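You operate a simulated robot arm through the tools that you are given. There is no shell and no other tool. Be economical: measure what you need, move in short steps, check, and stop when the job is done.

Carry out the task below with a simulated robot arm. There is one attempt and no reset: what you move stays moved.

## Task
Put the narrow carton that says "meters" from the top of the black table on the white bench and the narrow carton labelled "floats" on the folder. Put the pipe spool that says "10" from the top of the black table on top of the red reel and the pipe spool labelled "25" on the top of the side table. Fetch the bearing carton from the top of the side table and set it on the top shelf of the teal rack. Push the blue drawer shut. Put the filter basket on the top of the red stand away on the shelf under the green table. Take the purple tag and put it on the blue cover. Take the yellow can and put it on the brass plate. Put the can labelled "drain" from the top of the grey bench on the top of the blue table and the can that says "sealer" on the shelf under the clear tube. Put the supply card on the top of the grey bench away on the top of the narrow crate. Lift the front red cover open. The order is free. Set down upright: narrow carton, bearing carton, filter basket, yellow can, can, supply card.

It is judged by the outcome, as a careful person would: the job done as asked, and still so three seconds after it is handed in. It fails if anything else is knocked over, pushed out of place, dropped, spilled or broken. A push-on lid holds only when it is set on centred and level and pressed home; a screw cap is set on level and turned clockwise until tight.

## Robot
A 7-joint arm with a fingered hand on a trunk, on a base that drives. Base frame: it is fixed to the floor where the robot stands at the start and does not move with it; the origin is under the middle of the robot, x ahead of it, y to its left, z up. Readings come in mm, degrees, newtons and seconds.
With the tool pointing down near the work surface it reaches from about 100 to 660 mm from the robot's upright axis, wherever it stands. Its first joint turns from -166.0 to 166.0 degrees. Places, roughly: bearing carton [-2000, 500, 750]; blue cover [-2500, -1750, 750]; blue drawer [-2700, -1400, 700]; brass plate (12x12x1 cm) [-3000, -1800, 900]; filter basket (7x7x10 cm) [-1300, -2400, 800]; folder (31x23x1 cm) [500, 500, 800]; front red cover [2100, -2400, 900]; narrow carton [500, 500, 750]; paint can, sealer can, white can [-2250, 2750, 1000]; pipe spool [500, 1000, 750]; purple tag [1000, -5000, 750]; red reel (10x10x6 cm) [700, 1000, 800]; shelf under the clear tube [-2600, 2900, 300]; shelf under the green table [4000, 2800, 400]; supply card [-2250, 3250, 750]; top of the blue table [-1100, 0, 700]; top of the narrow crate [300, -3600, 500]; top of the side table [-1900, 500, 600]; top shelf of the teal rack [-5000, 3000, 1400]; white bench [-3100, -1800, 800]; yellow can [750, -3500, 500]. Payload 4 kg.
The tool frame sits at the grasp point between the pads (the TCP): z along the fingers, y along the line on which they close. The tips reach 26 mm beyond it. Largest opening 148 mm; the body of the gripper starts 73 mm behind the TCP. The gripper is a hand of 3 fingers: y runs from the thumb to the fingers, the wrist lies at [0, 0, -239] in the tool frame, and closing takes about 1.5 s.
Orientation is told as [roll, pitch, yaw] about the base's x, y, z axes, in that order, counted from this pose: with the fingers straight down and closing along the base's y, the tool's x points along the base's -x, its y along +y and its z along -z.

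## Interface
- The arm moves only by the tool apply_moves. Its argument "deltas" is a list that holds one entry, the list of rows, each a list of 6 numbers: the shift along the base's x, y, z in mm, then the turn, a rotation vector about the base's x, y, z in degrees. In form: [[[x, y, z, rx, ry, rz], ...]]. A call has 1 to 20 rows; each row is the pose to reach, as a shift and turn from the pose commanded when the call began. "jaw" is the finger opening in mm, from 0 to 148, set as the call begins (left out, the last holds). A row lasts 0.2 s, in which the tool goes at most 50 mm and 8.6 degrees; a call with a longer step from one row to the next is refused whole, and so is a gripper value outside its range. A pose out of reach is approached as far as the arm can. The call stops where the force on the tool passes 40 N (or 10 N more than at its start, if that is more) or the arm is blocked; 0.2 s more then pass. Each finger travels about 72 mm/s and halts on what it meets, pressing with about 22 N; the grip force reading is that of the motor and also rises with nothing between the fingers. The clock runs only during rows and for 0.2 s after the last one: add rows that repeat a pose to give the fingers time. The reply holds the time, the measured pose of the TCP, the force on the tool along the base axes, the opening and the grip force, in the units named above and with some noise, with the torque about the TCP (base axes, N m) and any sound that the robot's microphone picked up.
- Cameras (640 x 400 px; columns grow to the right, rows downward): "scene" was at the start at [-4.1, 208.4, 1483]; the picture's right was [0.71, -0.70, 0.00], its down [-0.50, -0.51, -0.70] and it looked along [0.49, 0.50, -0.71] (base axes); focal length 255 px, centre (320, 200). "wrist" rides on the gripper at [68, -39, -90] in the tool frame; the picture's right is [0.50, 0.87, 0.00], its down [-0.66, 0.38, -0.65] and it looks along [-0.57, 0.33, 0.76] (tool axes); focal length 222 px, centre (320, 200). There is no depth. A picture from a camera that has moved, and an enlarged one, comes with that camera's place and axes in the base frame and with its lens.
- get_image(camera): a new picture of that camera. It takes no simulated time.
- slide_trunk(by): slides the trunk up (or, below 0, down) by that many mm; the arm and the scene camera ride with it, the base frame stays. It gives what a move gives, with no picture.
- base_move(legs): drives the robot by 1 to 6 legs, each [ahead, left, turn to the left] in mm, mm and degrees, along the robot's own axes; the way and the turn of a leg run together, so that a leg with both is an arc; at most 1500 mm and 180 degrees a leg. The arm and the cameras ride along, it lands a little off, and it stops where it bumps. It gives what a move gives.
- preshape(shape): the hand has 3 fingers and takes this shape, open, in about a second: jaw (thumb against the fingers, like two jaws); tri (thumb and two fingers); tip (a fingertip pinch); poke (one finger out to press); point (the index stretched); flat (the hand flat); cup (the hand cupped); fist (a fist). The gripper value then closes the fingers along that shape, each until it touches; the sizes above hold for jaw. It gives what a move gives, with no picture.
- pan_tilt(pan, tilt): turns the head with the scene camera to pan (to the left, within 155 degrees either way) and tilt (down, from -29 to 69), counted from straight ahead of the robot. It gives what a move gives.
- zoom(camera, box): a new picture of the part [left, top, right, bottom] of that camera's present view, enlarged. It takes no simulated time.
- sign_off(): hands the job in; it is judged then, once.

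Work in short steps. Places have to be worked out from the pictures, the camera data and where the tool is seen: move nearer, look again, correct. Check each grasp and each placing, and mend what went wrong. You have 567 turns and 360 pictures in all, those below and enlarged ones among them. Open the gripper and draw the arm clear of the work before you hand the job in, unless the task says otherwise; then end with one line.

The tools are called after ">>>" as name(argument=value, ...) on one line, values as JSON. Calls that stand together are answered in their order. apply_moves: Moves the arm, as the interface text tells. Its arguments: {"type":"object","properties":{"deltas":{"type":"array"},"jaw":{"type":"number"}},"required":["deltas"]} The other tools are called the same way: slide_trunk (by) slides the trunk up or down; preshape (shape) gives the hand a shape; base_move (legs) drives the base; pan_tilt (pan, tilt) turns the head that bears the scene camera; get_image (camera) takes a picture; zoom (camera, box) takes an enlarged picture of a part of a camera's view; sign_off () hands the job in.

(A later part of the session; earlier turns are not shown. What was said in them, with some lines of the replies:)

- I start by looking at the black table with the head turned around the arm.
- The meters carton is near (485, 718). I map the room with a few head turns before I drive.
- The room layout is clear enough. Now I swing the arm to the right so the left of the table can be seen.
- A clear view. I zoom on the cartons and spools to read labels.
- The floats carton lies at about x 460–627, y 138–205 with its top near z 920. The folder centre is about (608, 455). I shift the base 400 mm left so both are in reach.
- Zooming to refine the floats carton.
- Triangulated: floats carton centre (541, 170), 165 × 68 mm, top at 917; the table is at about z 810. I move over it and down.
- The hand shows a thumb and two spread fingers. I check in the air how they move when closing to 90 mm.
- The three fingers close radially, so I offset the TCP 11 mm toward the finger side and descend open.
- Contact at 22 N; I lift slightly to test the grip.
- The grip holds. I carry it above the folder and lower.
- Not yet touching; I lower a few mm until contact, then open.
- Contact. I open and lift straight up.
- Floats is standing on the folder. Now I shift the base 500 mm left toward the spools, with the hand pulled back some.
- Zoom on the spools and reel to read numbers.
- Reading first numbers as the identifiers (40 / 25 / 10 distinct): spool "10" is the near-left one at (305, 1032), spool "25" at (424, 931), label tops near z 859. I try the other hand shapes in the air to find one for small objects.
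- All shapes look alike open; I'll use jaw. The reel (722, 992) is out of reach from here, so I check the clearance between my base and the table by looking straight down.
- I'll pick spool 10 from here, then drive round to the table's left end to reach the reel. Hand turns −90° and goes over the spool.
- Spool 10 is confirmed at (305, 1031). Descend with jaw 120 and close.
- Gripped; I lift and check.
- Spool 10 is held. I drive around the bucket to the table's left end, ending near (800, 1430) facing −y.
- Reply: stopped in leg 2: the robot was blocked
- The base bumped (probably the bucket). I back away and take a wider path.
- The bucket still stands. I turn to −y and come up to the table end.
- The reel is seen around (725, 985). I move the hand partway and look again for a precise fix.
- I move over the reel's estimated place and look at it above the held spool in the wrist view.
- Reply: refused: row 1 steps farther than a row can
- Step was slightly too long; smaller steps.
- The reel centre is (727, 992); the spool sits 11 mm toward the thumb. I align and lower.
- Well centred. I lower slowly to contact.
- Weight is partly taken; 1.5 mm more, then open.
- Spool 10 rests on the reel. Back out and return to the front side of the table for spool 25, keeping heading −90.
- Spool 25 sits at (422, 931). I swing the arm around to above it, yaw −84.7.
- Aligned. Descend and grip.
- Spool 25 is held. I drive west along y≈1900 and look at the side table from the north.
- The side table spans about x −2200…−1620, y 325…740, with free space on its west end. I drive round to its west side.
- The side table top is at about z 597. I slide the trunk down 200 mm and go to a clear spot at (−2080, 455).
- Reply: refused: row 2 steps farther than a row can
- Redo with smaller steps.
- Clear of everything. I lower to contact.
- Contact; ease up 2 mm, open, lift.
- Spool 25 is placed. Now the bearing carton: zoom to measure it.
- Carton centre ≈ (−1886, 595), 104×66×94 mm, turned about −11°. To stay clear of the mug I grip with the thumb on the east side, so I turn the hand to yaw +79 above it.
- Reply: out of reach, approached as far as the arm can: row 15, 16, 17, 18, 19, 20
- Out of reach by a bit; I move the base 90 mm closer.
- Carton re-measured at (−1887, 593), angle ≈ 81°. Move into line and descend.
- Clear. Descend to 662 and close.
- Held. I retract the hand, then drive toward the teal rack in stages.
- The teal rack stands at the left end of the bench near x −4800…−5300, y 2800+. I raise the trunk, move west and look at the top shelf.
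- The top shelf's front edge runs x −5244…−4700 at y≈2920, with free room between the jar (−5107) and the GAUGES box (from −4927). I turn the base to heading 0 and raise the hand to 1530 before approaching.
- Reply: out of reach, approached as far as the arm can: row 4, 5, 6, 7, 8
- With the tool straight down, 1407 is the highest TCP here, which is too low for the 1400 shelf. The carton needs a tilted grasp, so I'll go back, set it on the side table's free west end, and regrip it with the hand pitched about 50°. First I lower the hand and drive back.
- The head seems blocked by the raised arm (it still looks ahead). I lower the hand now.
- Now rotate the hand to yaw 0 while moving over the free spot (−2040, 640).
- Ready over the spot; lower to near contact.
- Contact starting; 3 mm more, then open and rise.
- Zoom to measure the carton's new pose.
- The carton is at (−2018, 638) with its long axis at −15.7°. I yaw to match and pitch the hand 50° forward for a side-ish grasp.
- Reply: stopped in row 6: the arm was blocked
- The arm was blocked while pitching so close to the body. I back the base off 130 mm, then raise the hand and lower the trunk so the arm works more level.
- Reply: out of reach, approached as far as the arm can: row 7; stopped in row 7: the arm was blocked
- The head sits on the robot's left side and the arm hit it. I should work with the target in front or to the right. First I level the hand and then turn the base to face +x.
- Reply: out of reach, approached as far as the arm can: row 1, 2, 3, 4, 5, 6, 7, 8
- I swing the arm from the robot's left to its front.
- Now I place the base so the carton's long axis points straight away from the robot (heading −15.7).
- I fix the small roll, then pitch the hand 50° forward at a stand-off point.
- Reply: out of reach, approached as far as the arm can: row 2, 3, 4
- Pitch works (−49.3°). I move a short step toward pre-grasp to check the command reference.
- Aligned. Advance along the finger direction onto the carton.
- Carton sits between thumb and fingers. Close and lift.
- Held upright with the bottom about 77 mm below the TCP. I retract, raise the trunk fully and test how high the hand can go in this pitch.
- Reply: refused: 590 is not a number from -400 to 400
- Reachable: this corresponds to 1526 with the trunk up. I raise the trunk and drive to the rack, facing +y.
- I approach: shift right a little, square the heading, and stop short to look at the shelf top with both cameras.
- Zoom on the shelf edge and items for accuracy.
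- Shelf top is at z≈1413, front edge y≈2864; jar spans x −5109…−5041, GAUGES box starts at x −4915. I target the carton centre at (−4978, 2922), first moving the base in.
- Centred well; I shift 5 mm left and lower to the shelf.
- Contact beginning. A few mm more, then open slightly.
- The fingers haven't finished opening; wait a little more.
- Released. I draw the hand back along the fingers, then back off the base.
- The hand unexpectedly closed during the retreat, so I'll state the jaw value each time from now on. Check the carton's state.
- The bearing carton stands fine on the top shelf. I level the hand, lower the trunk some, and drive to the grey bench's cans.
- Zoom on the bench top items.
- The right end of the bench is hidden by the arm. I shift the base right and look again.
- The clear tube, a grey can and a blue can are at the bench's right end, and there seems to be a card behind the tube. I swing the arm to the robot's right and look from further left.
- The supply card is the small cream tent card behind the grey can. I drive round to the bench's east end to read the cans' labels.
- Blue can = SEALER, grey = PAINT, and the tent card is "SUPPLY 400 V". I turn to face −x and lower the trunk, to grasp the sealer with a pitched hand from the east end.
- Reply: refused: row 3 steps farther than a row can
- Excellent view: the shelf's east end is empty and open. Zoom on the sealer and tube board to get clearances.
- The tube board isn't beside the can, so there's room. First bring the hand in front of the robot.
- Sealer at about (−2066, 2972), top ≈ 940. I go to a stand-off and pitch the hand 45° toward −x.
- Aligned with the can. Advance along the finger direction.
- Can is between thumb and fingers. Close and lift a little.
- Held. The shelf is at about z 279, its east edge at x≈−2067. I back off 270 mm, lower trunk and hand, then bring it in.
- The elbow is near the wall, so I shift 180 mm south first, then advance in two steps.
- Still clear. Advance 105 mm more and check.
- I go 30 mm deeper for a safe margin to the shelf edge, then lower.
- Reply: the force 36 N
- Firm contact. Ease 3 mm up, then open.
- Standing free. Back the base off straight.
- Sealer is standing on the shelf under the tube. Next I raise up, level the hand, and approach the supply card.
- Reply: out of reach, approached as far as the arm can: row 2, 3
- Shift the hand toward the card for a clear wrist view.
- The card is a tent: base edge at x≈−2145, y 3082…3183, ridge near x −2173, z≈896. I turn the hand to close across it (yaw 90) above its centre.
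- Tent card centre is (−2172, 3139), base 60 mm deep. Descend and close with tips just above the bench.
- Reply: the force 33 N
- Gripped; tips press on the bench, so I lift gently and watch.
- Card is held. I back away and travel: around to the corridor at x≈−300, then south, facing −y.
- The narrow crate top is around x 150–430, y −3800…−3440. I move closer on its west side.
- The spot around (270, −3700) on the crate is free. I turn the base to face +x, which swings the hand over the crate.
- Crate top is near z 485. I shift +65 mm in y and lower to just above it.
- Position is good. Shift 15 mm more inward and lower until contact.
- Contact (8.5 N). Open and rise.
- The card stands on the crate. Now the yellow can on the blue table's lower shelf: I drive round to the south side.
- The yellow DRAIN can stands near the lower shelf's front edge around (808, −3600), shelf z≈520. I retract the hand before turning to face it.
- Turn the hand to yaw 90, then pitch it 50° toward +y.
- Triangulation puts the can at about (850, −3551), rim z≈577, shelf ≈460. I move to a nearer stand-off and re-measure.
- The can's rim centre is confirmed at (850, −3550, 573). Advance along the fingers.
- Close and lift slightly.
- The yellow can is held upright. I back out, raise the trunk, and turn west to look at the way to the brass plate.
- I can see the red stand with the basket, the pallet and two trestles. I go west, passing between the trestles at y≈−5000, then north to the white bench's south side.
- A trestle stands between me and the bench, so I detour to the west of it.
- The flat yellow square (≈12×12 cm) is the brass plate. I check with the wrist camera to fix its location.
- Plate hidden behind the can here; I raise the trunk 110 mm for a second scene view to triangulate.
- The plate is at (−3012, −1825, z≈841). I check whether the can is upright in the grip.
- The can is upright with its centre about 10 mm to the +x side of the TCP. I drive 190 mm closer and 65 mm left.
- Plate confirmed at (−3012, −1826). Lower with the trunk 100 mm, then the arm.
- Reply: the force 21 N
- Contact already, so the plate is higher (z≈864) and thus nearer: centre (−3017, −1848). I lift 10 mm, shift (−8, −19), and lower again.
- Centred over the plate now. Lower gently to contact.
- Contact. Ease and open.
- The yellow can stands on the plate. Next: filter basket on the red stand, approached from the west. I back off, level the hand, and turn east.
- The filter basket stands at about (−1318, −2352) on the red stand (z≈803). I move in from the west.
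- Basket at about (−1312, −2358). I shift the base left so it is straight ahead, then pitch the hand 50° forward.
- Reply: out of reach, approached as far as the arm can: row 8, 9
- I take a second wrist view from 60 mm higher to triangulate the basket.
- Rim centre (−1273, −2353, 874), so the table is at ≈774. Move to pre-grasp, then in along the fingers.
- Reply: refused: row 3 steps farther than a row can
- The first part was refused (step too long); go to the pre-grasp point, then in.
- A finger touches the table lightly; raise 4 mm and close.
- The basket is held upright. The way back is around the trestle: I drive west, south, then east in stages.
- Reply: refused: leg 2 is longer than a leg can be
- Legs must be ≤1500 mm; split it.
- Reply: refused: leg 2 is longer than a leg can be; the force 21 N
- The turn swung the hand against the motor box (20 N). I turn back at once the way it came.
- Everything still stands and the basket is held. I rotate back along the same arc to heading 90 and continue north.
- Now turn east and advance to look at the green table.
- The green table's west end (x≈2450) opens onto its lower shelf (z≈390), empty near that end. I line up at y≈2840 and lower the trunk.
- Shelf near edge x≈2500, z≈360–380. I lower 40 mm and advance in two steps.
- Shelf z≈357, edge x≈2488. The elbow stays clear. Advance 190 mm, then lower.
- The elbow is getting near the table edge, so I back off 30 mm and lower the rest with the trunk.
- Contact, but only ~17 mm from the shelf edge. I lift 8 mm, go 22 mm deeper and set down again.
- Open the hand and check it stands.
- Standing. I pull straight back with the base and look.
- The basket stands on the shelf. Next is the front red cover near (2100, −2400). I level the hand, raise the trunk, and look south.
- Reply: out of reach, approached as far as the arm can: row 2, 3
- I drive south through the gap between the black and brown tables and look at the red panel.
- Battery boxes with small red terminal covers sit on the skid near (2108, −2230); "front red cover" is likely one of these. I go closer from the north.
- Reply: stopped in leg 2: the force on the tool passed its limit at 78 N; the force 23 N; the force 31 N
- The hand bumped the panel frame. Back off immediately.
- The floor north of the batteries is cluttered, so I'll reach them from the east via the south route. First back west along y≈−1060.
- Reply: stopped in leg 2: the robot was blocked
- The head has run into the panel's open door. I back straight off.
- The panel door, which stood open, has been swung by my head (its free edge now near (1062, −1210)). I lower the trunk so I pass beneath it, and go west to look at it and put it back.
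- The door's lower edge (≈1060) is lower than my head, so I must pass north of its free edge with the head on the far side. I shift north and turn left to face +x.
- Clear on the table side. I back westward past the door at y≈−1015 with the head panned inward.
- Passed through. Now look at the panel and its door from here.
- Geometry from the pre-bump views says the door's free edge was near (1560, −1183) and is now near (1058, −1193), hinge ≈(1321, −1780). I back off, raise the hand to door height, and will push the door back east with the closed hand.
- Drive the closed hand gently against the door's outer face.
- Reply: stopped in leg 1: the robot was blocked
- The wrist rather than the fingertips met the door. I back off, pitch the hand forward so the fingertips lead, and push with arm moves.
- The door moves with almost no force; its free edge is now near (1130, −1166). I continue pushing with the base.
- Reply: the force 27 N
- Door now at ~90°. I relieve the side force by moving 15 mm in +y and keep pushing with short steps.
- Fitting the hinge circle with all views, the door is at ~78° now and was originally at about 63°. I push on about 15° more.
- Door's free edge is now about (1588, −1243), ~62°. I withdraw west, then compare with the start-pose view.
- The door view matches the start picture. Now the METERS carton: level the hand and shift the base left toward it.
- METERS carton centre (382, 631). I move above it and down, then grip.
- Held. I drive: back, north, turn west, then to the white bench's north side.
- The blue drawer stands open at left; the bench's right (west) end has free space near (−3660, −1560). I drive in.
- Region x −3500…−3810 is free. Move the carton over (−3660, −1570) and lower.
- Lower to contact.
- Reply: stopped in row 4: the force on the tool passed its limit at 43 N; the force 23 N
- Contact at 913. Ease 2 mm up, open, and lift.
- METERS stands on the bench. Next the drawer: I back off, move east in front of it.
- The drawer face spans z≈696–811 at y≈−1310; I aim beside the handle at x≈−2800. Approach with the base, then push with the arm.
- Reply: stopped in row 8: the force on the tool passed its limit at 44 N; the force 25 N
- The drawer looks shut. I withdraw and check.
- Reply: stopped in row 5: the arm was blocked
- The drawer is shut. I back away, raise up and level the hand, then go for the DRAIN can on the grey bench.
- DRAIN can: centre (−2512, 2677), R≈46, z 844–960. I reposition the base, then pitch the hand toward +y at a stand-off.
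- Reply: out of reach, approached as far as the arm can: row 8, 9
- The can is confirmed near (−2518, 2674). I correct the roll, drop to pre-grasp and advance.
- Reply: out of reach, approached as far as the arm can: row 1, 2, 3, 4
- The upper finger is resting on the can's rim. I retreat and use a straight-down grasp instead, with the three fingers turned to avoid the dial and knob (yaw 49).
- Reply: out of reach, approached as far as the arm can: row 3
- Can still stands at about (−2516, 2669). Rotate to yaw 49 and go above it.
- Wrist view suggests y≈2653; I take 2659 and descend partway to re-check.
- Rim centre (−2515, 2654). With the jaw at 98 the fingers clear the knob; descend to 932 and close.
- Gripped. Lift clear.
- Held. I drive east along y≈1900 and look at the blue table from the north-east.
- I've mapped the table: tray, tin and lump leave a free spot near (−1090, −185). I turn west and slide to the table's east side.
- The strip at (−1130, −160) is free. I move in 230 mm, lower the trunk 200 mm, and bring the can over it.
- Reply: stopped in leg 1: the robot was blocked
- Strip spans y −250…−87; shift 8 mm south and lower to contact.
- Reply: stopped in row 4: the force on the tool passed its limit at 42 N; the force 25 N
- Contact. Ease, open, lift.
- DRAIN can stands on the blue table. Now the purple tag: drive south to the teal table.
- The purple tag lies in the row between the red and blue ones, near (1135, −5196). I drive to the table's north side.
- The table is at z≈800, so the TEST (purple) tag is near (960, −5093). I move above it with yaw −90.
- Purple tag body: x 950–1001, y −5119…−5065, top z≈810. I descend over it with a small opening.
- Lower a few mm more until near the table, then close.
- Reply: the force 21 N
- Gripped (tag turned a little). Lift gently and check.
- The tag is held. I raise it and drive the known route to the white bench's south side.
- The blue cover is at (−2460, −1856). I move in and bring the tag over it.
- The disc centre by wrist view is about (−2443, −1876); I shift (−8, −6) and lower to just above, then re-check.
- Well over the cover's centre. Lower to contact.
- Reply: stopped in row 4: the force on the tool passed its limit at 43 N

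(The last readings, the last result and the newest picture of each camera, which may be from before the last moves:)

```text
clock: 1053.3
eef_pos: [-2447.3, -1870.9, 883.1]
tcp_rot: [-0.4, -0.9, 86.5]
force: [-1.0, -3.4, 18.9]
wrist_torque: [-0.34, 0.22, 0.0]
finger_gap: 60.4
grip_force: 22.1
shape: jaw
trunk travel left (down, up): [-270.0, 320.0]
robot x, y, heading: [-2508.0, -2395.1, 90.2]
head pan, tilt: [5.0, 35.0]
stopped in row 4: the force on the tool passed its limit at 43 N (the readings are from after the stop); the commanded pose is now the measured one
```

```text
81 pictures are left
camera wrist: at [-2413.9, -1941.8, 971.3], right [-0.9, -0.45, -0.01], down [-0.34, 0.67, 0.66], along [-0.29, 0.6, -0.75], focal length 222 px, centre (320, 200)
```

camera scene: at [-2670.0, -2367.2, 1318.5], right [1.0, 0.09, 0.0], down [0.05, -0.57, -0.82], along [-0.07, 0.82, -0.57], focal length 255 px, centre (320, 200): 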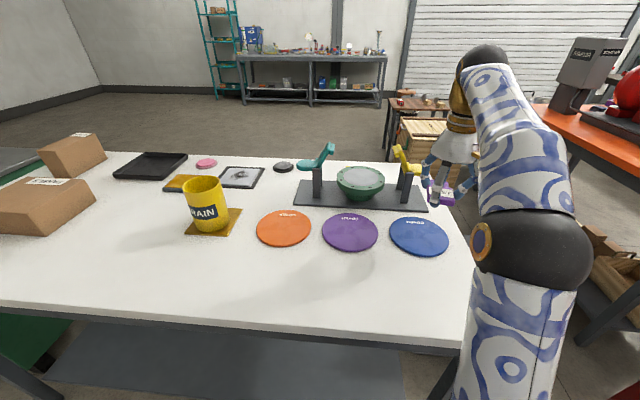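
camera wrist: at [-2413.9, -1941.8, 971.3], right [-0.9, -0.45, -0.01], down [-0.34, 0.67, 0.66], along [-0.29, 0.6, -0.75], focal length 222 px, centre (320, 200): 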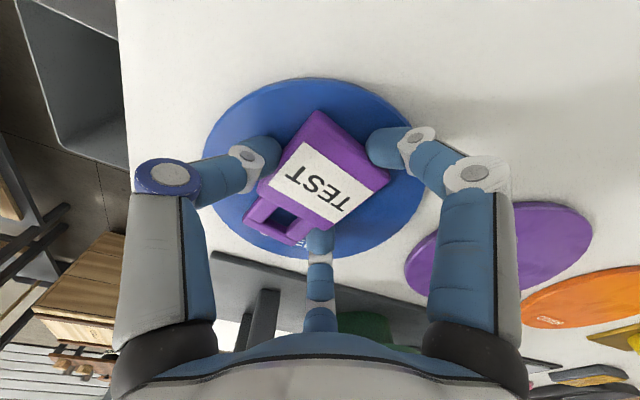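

Contact. Ease 2 mm, open, lift.

>>> apply_moves(deltas=[[[0, 0, 2, 0, 0, 0], [0, 0, 2, 0, 0, 0], [0, 0, 2, 0, 0, 0], [0, 0, 2, 0, 0, 0], [0, 0, 2, 0, 0, 0]]], jaw=95)

>>> apply_moves(deltas=[[[0, 0, 30, 0, 0, 0], [0, 0, 75, 0, 0, 0], [0, 0, 120, 0, 0, 0], [0, 0, 165, 0, 0, 0]]], jaw=95)

>>> get_image(camera="wrist")

```text
clock: 1054.5
eef_pos: [-2448.2, -1869.8, 883.2]
tcp_rot: [-0.3, -0.7, 86.3]
force: [4.8, 2.5, 16.5]
wrist_torque: [-0.07, 0.28, -0.03]
finger_gap: 87.8
grip_force: 0.1
shape: jaw
trunk travel left (down, up): [-270.0, 320.0]
robot x, y, heading: [-2512.0, -2392.3, 90.2]
head pan, tilt: [5.0, 35.0]
```

```text
clock: 1055.5
eef_pos: [-2445.6, -1868.4, 1049.8]
tcp_rot: [-0.2, -0.6, 86.6]
force: [-1.0, -0.1, -0.2]
wrist_torque: [0.03, 0.03, 0.02]
finger_gap: 94.3
grip_force: 0.0
shape: jaw
trunk travel left (down, up): [-270.0, 320.0]
robot x, y, heading: [-2512.1, -2390.8, 90.1]
head pan, tilt: [5.0, 35.0]
```

```text
80 pictures are left
camera wrist: at [-2412.4, -1940.8, 1137.4], right [-0.9, -0.45, -0.01], down [-0.34, 0.67, 0.66], along [-0.29, 0.59, -0.75], focal length 222 px, centre (320, 200)
```

wrist: 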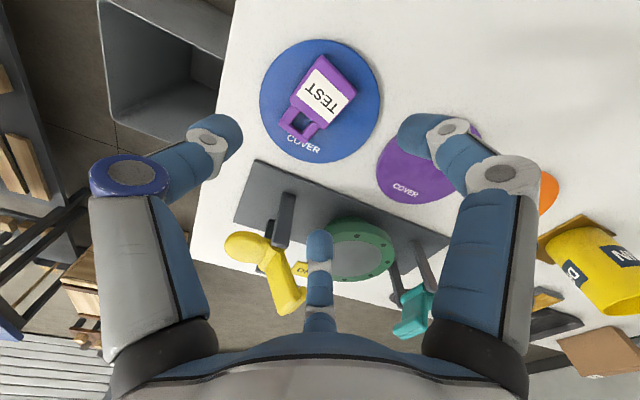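

The tag lies on the blue cover. Last: the front red cover. I take the south route to the skid's east side.

>>> base_move(legs=[[-400, 0, 0], [0, 1065, 0], [-1050, 0, 0], [-1010, 0, 0]])

>>> base_move(legs=[[0, 0, -90], [1450, 0, 0], [1380, 480, 0], [1450, 0, 0], [1400, 0, 0]])

>>> pan_tilt(pan=40, tilt=20)

>>> get_image(camera="scene")

```text
clock: 1072.9
eef_pos: [-3533.3, -4317.7, 1049.0]
tcp_rot: [-0.2, -0.7, 85.8]
force: [0.0, -0.8, 0.0]
wrist_torque: [0.0, 0.0, 0.0]
finger_gap: 94.9
grip_force: 0.1
shape: jaw
trunk travel left (down, up): [-270.0, 320.0]
robot x, y, heading: [-3602.0, -4843.1, 89.5]
head pan, tilt: [5.0, 35.0]
```

```text
clock: 1104.3
eef_pos: [2622.1, -4300.9, 1048.5]
tcp_rot: [-0.2, -0.8, -3.0]
force: [0.0, 0.4, 0.2]
wrist_torque: [0.04, 0.0, 0.01]
finger_gap: 94.6
grip_force: 0.0
shape: jaw
trunk travel left (down, up): [-270.0, 320.0]
robot x, y, heading: [2098.2, -4242.0, 0.6]
head pan, tilt: [5.0, 35.0]
```

```text
clock: 1105.3
eef_pos: [2623.1, -4301.2, 1049.6]
tcp_rot: [-0.1, -0.8, -2.9]
force: [0.3, 0.4, 0.4]
wrist_torque: [-0.02, -0.03, -0.01]
finger_gap: 94.9
grip_force: 0.1
shape: jaw
trunk travel left (down, up): [-270.0, 320.0]
robot x, y, heading: [2099.8, -4244.5, 0.7]
head pan, tilt: [40.0, 20.0]
```

```text
79 pictures are left
camera scene: at [2104.4, -4032.3, 1342.4], right [0.65, -0.76, 0.0], down [-0.26, -0.22, -0.94], along [0.71, 0.61, -0.34], focal length 255 px, centre (320, 200)
```

scene: 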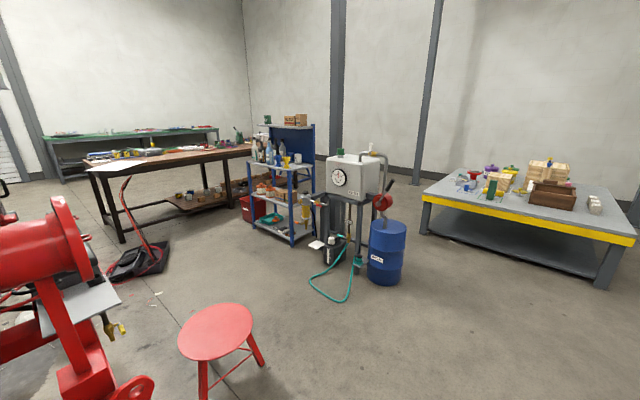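

I go around the stool: east, then north, then face west toward the batteries.

>>> base_move(legs=[[840, 0, -0.7], [0, 0, 90], [1450, 0, 0], [330, 0, 0], [0, 0, 90]])

>>> pan_tilt(pan=0, tilt=30)

>>> get_image(camera="scene")

```text
clock: 1125.8
eef_pos: [2480.8, -2356.8, 1050.4]
tcp_rot: [-0.2, -0.8, 171.8]
force: [0.1, -0.2, 0.4]
wrist_torque: [0.0, 0.01, 0.04]
finger_gap: 94.9
grip_force: 0.1
shape: jaw
trunk travel left (down, up): [-270.0, 320.0]
robot x, y, heading: [2997.7, -2462.3, 175.3]
head pan, tilt: [40.0, 20.0]
```

```text
clock: 1126.9
eef_pos: [2482.1, -2356.0, 1049.9]
tcp_rot: [-0.1, -0.8, 171.9]
force: [-0.5, 0.1, 0.6]
wrist_torque: [-0.02, -0.02, -0.01]
finger_gap: 94.9
grip_force: 0.0
shape: jaw
trunk travel left (down, up): [-270.0, 320.0]
robot x, y, heading: [3001.3, -2462.8, 175.7]
head pan, tilt: [0.0, 30.0]
```

```text
78 pictures are left
camera scene: at [2957.0, -2610.7, 1326.4], right [0.08, 1.0, 0.0], down [0.5, -0.04, -0.87], along [-0.86, 0.07, -0.5], focal length 255 px, centre (320, 200)
```

scene: 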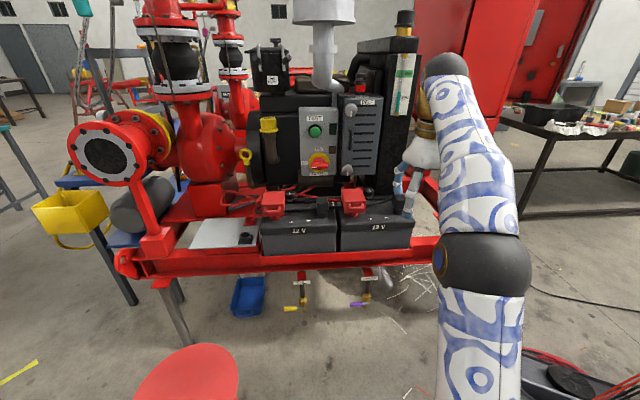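

The right-hand (north) battery's red cover is at ≈(2141, −2426), matching the given place. Zoom in on it.

>>> zoom(camera="scene", box=[240, 160, 440, 280])

>>> zoom(camera="scene", box=[310, 165, 410, 235])

```text
3.20 times, centred on (340, 220) of scene
camera zoom: at [2957.0, -2610.7, 1326.4], right [0.08, 1.0, 0.0], down [0.5, -0.04, -0.87], along [-0.86, 0.07, -0.5], focal length 816 px, centre (256, 136)
```

zoom: 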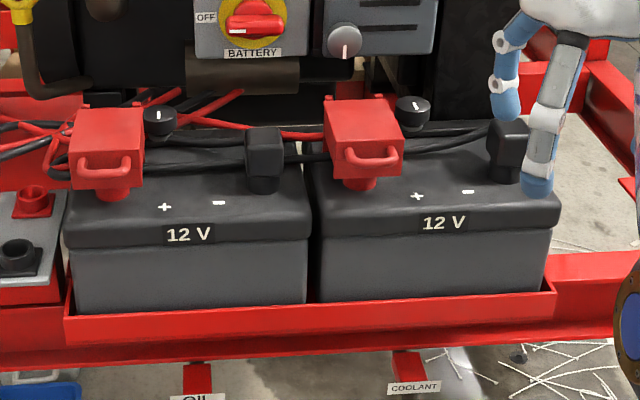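

```text
5.71 times, centred on (360, 200) of scene
camera zoom: at [2957.0, -2610.7, 1326.4], right [0.08, 1.0, 0.0], down [0.5, -0.04, -0.87], along [-0.86, 0.07, -0.5], focal length 1458 px, centre (91, 200)
```

zoom: 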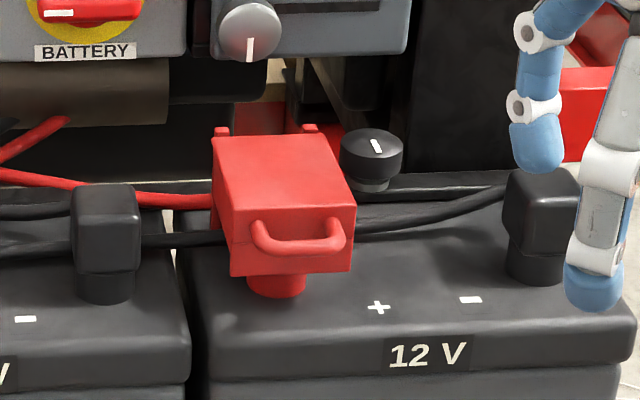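

The cover is hinged at the back with a U-handle in front. I approach with the closed hand pitched forward to hook under the handle; first a closer look.

>>> base_move(legs=[[60, 0, 4.3]])

>>> apply_moves(deltas=[[[10, -5, -10, 0, 7.5, 0], [20, -10, -20, 0, 15, 0], [30, -15, -30, 0, 22.5, 0], [35, -20, -40, 0, 30, 0], [40, -25, -50, 0, 37.5, 0], [40, -30, -60, 0, 45, 0], [40, -35, -70, 0, 52.5, 0], [40, -40, -80, 0, 60, 0]]], jaw=0)

>>> get_image(camera="wrist")

>>> get_image(camera="scene")

```text
clock: 1127.9
eef_pos: [2414.4, -2391.9, 1050.5]
tcp_rot: [-0.2, -0.8, 176.1]
force: [-0.7, -1.4, 0.4]
wrist_torque: [0.03, 0.03, -0.01]
finger_gap: 94.9
grip_force: 0.0
shape: jaw
trunk travel left (down, up): [-270.0, 320.0]
robot x, y, heading: [2942.1, -2459.9, 179.6]
head pan, tilt: [0.0, 30.0]
```

```text
clock: 1129.7
eef_pos: [2454.1, -2433.2, 970.3]
tcp_rot: [6.8, -60.6, 171.9]
force: [0.1, -0.6, 0.3]
wrist_torque: [0.0, -0.01, -0.01]
finger_gap: 0.0
grip_force: 21.7
shape: jaw
trunk travel left (down, up): [-270.0, 320.0]
robot x, y, heading: [2942.2, -2457.7, 179.8]
head pan, tilt: [0.0, 30.0]
```

```text
75 pictures are left
camera wrist: at [2568.3, -2400.1, 951.7], right [0.21, -0.9, -0.39], down [0.24, -0.34, 0.91], along [-0.95, -0.28, 0.14], focal length 222 px, centre (320, 200)
```

wrist: 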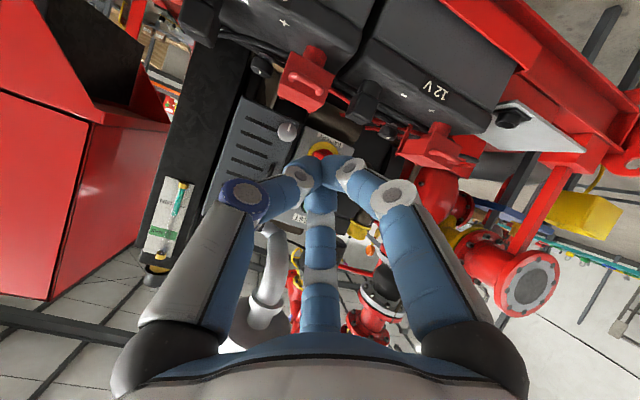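

```text
74 pictures are left
camera scene: at [2908.0, -2610.9, 1326.4], right [0.01, 1.0, 0.0], down [0.5, 0.0, -0.87], along [-0.87, 0.0, -0.5], focal length 255 px, centre (320, 200)
```

scene: 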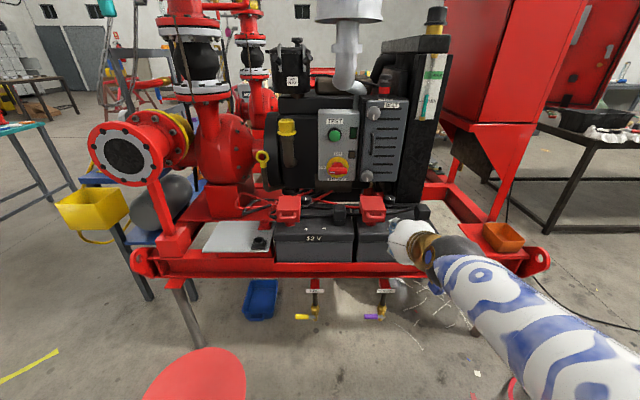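

>>> zoom(camera="wrist", box=[250, 30, 370, 130])

>>> zoom(camera="scene", box=[330, 170, 430, 250])

```text
4.00 times, centred on (310, 80) of wrist
camera zoom: at [2568.3, -2400.1, 951.7], right [0.21, -0.9, -0.39], down [0.24, -0.34, 0.91], along [-0.95, -0.28, 0.14], focal length 888 px, centre (360, 680)
```

zoom: 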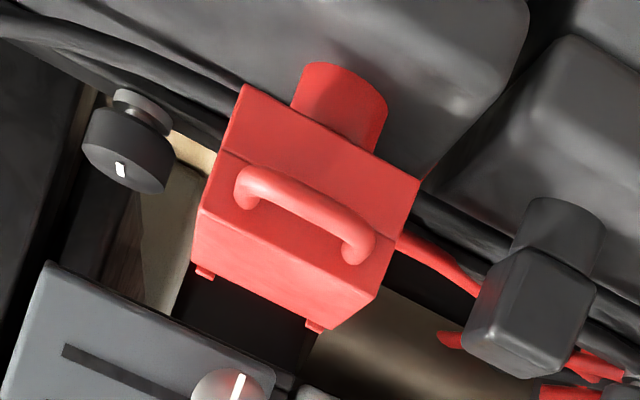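

```text
5.00 times, centred on (380, 210) of scene
camera zoom: at [2908.0, -2610.9, 1326.4], right [0.01, 1.0, 0.0], down [0.5, 0.0, -0.87], along [-0.87, 0.0, -0.5], focal length 1276 px, centre (20, 150)
```

zoom: 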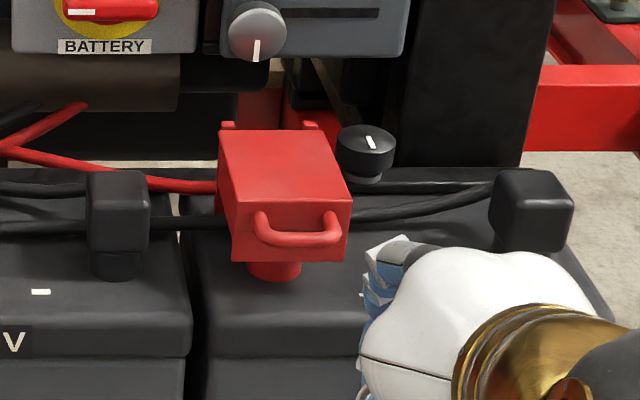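

Handle bar centre triangulated at (2168, −2414, 832), hinge near (2049, 845). I bring the base closer, straighten the hand, and position the fingertips in front of and below the handle.

>>> base_move(legs=[[255, 0, 0]])

>>> apply_moves(deltas=[[[25, 6, 0, 1.7, 0, 1.1], [50, 12, 0, 3.4, 0, 2.2], [70, 18, 0, 3.4, 0, 2.2], [70, 18, -40, 3.4, 0, 2.2], [70, 18, -80, 3.4, 0, 2.2], [70, 18, -115, 3.4, 0, 2.2], [70, 18, -115, 3.4, 0, 2.2]]], jaw=0)

>>> get_image(camera="wrist")

>>> zoom(camera="scene", box=[320, 160, 460, 280])

```text
clock: 1131.5
eef_pos: [2194.0, -2433.1, 971.6]
tcp_rot: [6.8, -60.7, 172.1]
force: [0.0, 0.2, 0.2]
wrist_torque: [-0.02, 0.01, 0.0]
finger_gap: 0.1
grip_force: 21.6
shape: jaw
trunk travel left (down, up): [-270.0, 320.0]
robot x, y, heading: [2680.0, -2459.6, 180.1]
head pan, tilt: [0.0, 30.0]
```

```text
clock: 1132.4
eef_pos: [2246.8, -2417.9, 906.1]
tcp_rot: [-2.6, -51.2, -177.6]
force: [0.6, 0.3, -0.6]
wrist_torque: [0.02, 0.01, -0.02]
finger_gap: 0.0
grip_force: 21.6
shape: jaw
trunk travel left (down, up): [-270.0, 320.0]
robot x, y, heading: [2683.6, -2457.7, 179.9]
head pan, tilt: [0.0, 30.0]
stopped in row 4: the arm was blocked; the commanded pose is now the measured one
```

```text
71 pictures are left
camera wrist: at [2359.4, -2380.4, 909.8], right [0.32, -0.85, -0.41], down [0.1, -0.4, 0.91], along [-0.94, -0.33, -0.04], focal length 222 px, centre (320, 200)
```

wrist: 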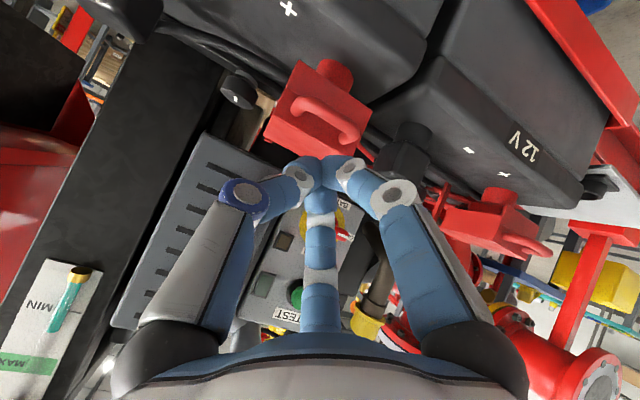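

```text
3.33 times, centred on (390, 220) of scene
camera zoom: at [2648.5, -2610.1, 1326.6], right [0.0, 1.0, 0.0], down [0.5, 0.0, -0.87], along [-0.87, 0.0, -0.5], focal length 850 px, centre (87, 133)
```

zoom: 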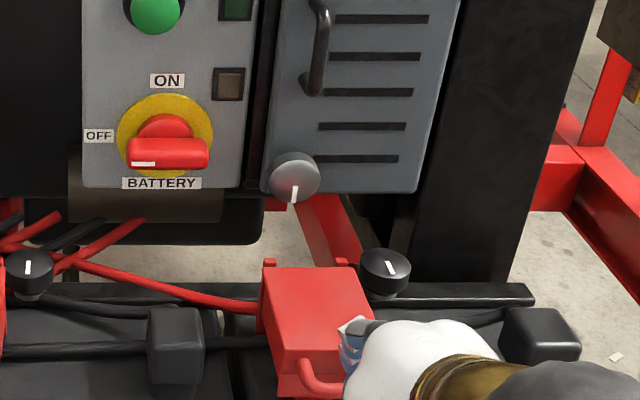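

The arm folded too tightly there. I back the base 130 mm and extend the arm instead.

>>> base_move(legs=[[-130, 0, 0]])

>>> apply_moves(deltas=[[[-10, 0, 0, 0, 4, 0], [-25, 1, -15, 0, 8.8, 0], [-45, 2, -35, 0, 8.8, 0], [-65, 3, -55, 0, 8.8, 0], [-85, 3, -75, 0, 8.8, 0], [-100, 3, -88, 0, 8.8, 0], [-100, 3, -88, 0, 8.8, 0]]], jaw=0)

>>> get_image(camera="wrist")

>>> zoom(camera="scene", box=[320, 160, 460, 280])

```text
clock: 1133.7
eef_pos: [2377.4, -2418.6, 906.4]
tcp_rot: [-2.4, -51.2, -177.6]
force: [-0.2, -0.4, -0.3]
wrist_torque: [-0.04, -0.01, -0.01]
finger_gap: 0.1
grip_force: 22.0
shape: jaw
trunk travel left (down, up): [-270.0, 320.0]
robot x, y, heading: [2809.5, -2457.8, 179.8]
head pan, tilt: [0.0, 30.0]
```

```text
clock: 1135.3
eef_pos: [2276.4, -2415.5, 817.1]
tcp_rot: [-3.2, -60.0, -177.1]
force: [-0.8, -0.7, 0.8]
wrist_torque: [0.03, 0.0, 0.02]
finger_gap: 0.0
grip_force: 22.0
shape: jaw
trunk travel left (down, up): [-270.0, 320.0]
robot x, y, heading: [2809.7, -2454.7, 180.0]
head pan, tilt: [0.0, 30.0]
```

```text
69 pictures are left
camera wrist: at [2389.2, -2377.7, 802.9], right [0.25, -0.85, -0.46], down [0.24, -0.4, 0.88], along [-0.94, -0.33, 0.1], focal length 222 px, centre (320, 200)
```

wrist: 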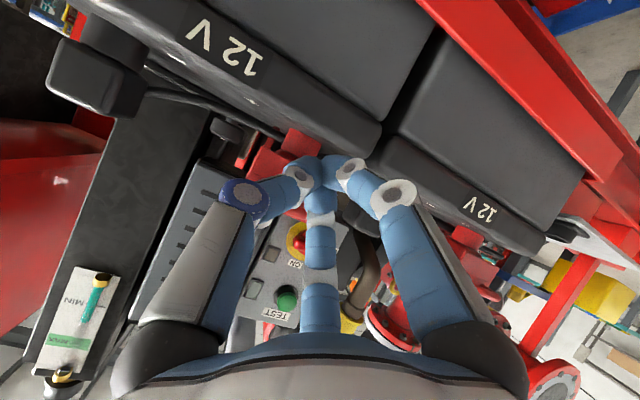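

```text
3.33 times, centred on (390, 220) of scene
camera zoom: at [2779.2, -2610.3, 1326.4], right [0.0, 1.0, 0.0], down [0.5, 0.0, -0.87], along [-0.87, 0.0, -0.5], focal length 850 px, centre (87, 133)
```

zoom: 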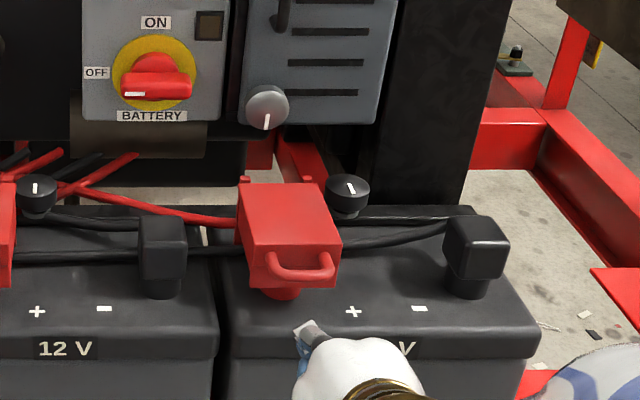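

Geometry agrees. I slide the fingertips under the handle bar.

>>> apply_moves(deltas=[[[-25, 1, -1, 0, 0, 0], [-50, 1, -1, 0, 0, 0], [-72, 1, -1, 0, 0, 0], [-88, 1, -1, 0, 0, 0]]], jaw=0)

>>> get_image(camera="wrist")

>>> zoom(camera="scene", box=[330, 180, 430, 260])

```text
clock: 1136.3
eef_pos: [2189.7, -2416.3, 817.4]
tcp_rot: [-3.2, -60.0, -177.1]
force: [0.7, -0.1, -0.1]
wrist_torque: [0.02, -0.01, 0.03]
finger_gap: 0.0
grip_force: 22.2
shape: jaw
trunk travel left (down, up): [-270.0, 320.0]
robot x, y, heading: [2811.2, -2457.3, 179.7]
head pan, tilt: [0.0, 30.0]
```

```text
67 pictures are left
camera wrist: at [2301.5, -2377.5, 803.9], right [0.25, -0.85, -0.46], down [0.24, -0.4, 0.88], along [-0.94, -0.33, 0.1], focal length 222 px, centre (320, 200)
```

wrist: 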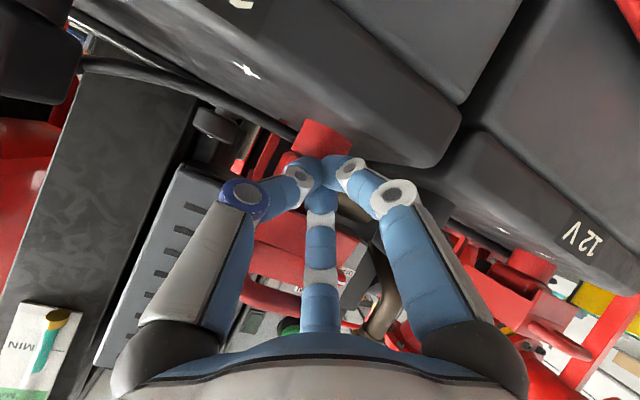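

```text
5.00 times, centred on (380, 220) of scene
camera zoom: at [2779.4, -2610.4, 1326.4], right [0.0, 1.0, 0.0], down [0.5, 0.0, -0.87], along [-0.87, 0.0, -0.5], focal length 1276 px, centre (20, 100)
```

zoom: 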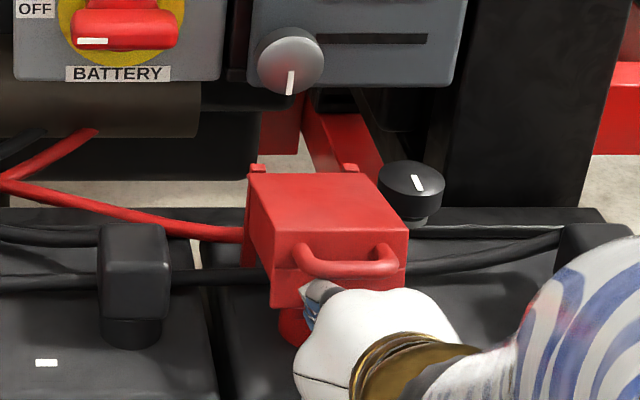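

The fingertips are under the bar. I lift along the hinge arc for the first ~50°.

>>> apply_moves(deltas=[[[-2, 0, 8, 0, 0, 0], [-3, 0, 20, 0, 0, 0], [-3, 0, 33, 0, 0, 0], [-6, 0, 46, 0, 0, 0], [-11, 0, 63, 0, 0, 0], [-18, 0, 77, 0, 0, 0], [-27, 0, 90, 0, 0, 0], [-38, 0, 102, 0, 0, 0]]], jaw=0)

>>> zoom(camera="scene", box=[330, 160, 430, 260])

```text
clock: 1138.1
eef_pos: [2151.2, -2414.7, 919.0]
tcp_rot: [-3.2, -59.9, -177.2]
force: [0.0, -0.7, -0.3]
wrist_torque: [0.02, -0.01, -0.06]
finger_gap: 0.1
grip_force: 21.6
shape: jaw
trunk travel left (down, up): [-270.0, 320.0]
robot x, y, heading: [2812.5, -2460.3, 179.8]
head pan, tilt: [0.0, 30.0]
```

```text
4.00 times, centred on (380, 210) of scene
camera zoom: at [2779.4, -2610.4, 1326.4], right [0.0, 1.0, 0.0], down [0.5, 0.0, -0.87], along [-0.87, 0.0, -0.5], focal length 1020 px, centre (80, 160)
```

zoom: 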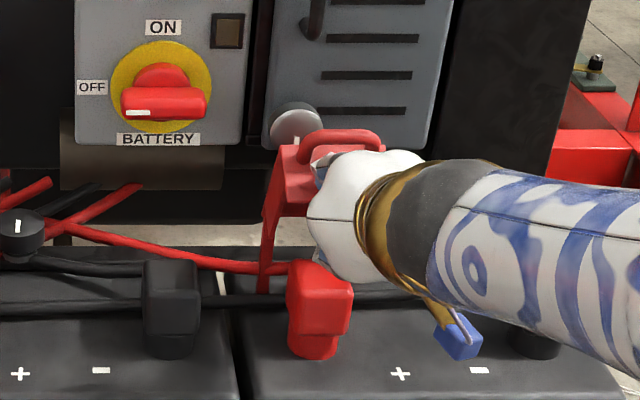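

It opens. Continue the arc toward vertical and slightly past.

>>> apply_moves(deltas=[[[-10, 0, 10, 0, 0, 0], [-22, 0, 19, 0, 0, 0], [-36, 0, 26, 0, 0, 0], [-50, 0, 31, 0, 0, 0], [-66, 0, 35, 0, 0, 0], [-82, 0, 36, 0, 0, 0]]], jaw=0)

>>> zoom(camera="scene", box=[330, 150, 430, 250])

```text
clock: 1139.5
eef_pos: [2069.3, -2414.9, 955.4]
tcp_rot: [-3.3, -60.1, -177.1]
force: [2.4, 0.0, -1.7]
wrist_torque: [0.0, 0.0, -0.01]
finger_gap: 0.0
grip_force: 21.9
shape: jaw
trunk travel left (down, up): [-270.0, 320.0]
robot x, y, heading: [2811.4, -2458.4, 179.9]
head pan, tilt: [0.0, 30.0]
```

```text
4.00 times, centred on (380, 200) of scene
camera zoom: at [2779.3, -2610.3, 1326.3], right [0.0, 1.0, 0.0], down [0.5, 0.0, -0.87], along [-0.87, 0.0, -0.5], focal length 1020 px, centre (80, 200)
```

zoom: 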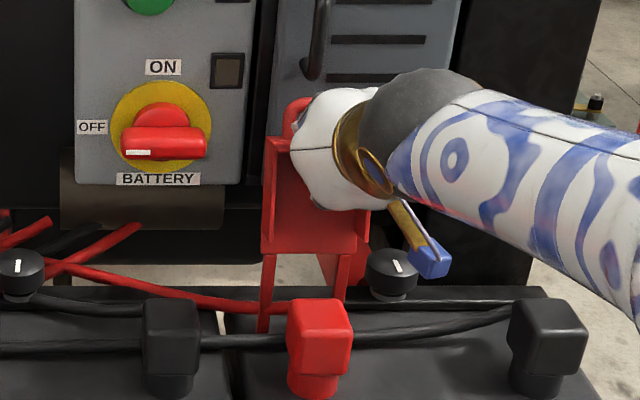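

The cover is upright. I push a little further west with care to bring it past vertical.

>>> apply_moves(deltas=[[[-6, 0, -1, 0, 0, 0], [-12, 0, -2, 0, 0, 0], [-18, 0, -4, 0, 0, 0], [-24, 0, -6, 0, 0, 0]]], jaw=0)

>>> zoom(camera="scene", box=[330, 150, 430, 250])

```text
clock: 1140.1
eef_pos: [2064.9, -2413.3, 952.7]
tcp_rot: [-3.3, -59.6, -177.4]
force: [14.1, -0.4, -4.8]
wrist_torque: [0.0, -0.01, 0.02]
finger_gap: 0.0
grip_force: 21.7
shape: jaw
trunk travel left (down, up): [-270.0, 320.0]
robot x, y, heading: [2811.6, -2459.5, 179.5]
head pan, tilt: [0.0, 30.0]
stopped in row 2: the force on the tool passed its limit at 45 N (the readings are from after the stop); the commanded pose is now the measured one
```

```text
4.00 times, centred on (380, 200) of scene
camera zoom: at [2781.6, -2610.3, 1326.4], right [0.0, 1.0, 0.0], down [0.5, 0.0, -0.87], along [-0.87, 0.0, -0.5], focal length 1020 px, centre (80, 200)
```

zoom: 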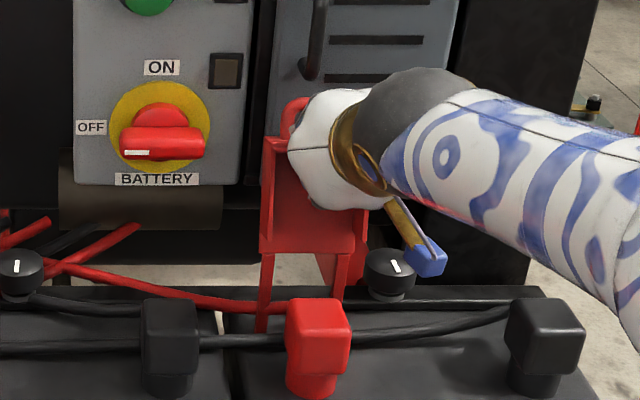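

It reached its stop. I withdraw slowly and see whether it stays open.

>>> apply_moves(deltas=[[[8, 0, 0, 0, 0, 0], [20, 0, 2, 0, 0, 0], [40, 0, 6, 0, 0, 0], [60, 0, 15, 0, 0, 0], [60, 0, 15, 0, 0, 0], [60, 0, 15, 0, 0, 0]]], jaw=0)

>>> zoom(camera="scene", box=[330, 150, 430, 250])

```text
clock: 1141.5
eef_pos: [2123.1, -2413.5, 965.7]
tcp_rot: [-3.3, -59.5, -177.4]
force: [0.3, 0.9, -0.5]
wrist_torque: [-0.03, -0.01, 0.01]
finger_gap: 0.0
grip_force: 22.3
shape: jaw
trunk travel left (down, up): [-270.0, 320.0]
robot x, y, heading: [2812.4, -2461.3, 180.2]
head pan, tilt: [0.0, 30.0]
```

```text
4.00 times, centred on (380, 200) of scene
camera zoom: at [2779.7, -2610.2, 1326.4], right [0.0, 1.0, 0.0], down [0.5, 0.0, -0.87], along [-0.87, 0.0, -0.5], focal length 1020 px, centre (80, 200)
```

zoom: 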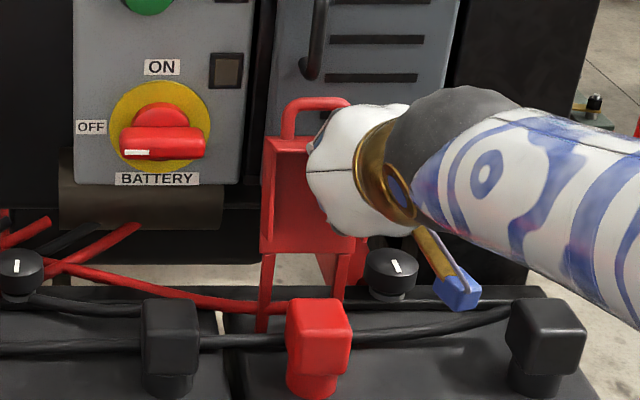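

The cover stays open. I withdraw fully, open the hand and take a last look.

>>> base_move(legs=[[-300, 0, 0]])

>>> apply_moves(deltas=[[[0, 0, 20, 0, 0, 0], [0, 0, 40, 0, 0, 0], [0, 0, 40, 0, 0, 0], [0, 0, 40, 0, 0, 0], [0, 0, 40, 0, 0, 0]]], jaw=100)

>>> get_image(camera="scene")

```text
clock: 1143.5
eef_pos: [2426.4, -2416.5, 967.5]
tcp_rot: [-3.3, -59.6, -177.1]
force: [0.1, 0.2, -0.5]
wrist_torque: [-0.04, 0.05, -0.01]
finger_gap: 0.3
grip_force: 21.9
shape: jaw
trunk travel left (down, up): [-270.0, 320.0]
robot x, y, heading: [3112.6, -2457.7, -180.0]
head pan, tilt: [0.0, 30.0]
```

```text
clock: 1144.7
eef_pos: [2426.3, -2417.5, 1008.1]
tcp_rot: [-3.3, -59.6, -177.2]
force: [0.8, 0.1, -0.9]
wrist_torque: [-0.01, -0.01, 0.03]
finger_gap: 100.2
grip_force: 0.1
shape: jaw
trunk travel left (down, up): [-270.0, 320.0]
robot x, y, heading: [3115.6, -2458.8, -179.8]
head pan, tilt: [0.0, 30.0]
```

```text
61 pictures are left
camera scene: at [3082.8, -2610.8, 1326.4], right [0.0, 1.0, 0.0], down [0.5, 0.0, -0.87], along [-0.87, 0.0, -0.5], focal length 255 px, centre (320, 200)
```

scene: 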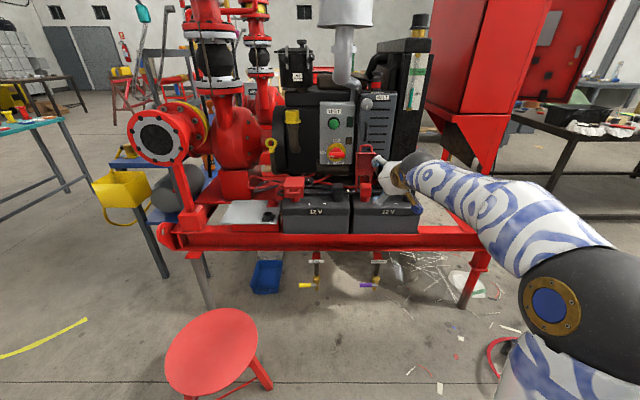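

All the tasks are done, the front red cover stays open, and the hand is empty and clear. I hand the job in.

>>> sign_off()

```text
The job is handed in.
```

I did every item on the list and handed the job in. Two labels were ambiguous. The "10" pipe spool is the one whose first number is 10, and the front red cover is the one on the battery nearest the given place. I also swung the red panel's open door with my head and pushed it back to about its starting angle, and the hand bumped the motor box and the panel frame without visible damage.
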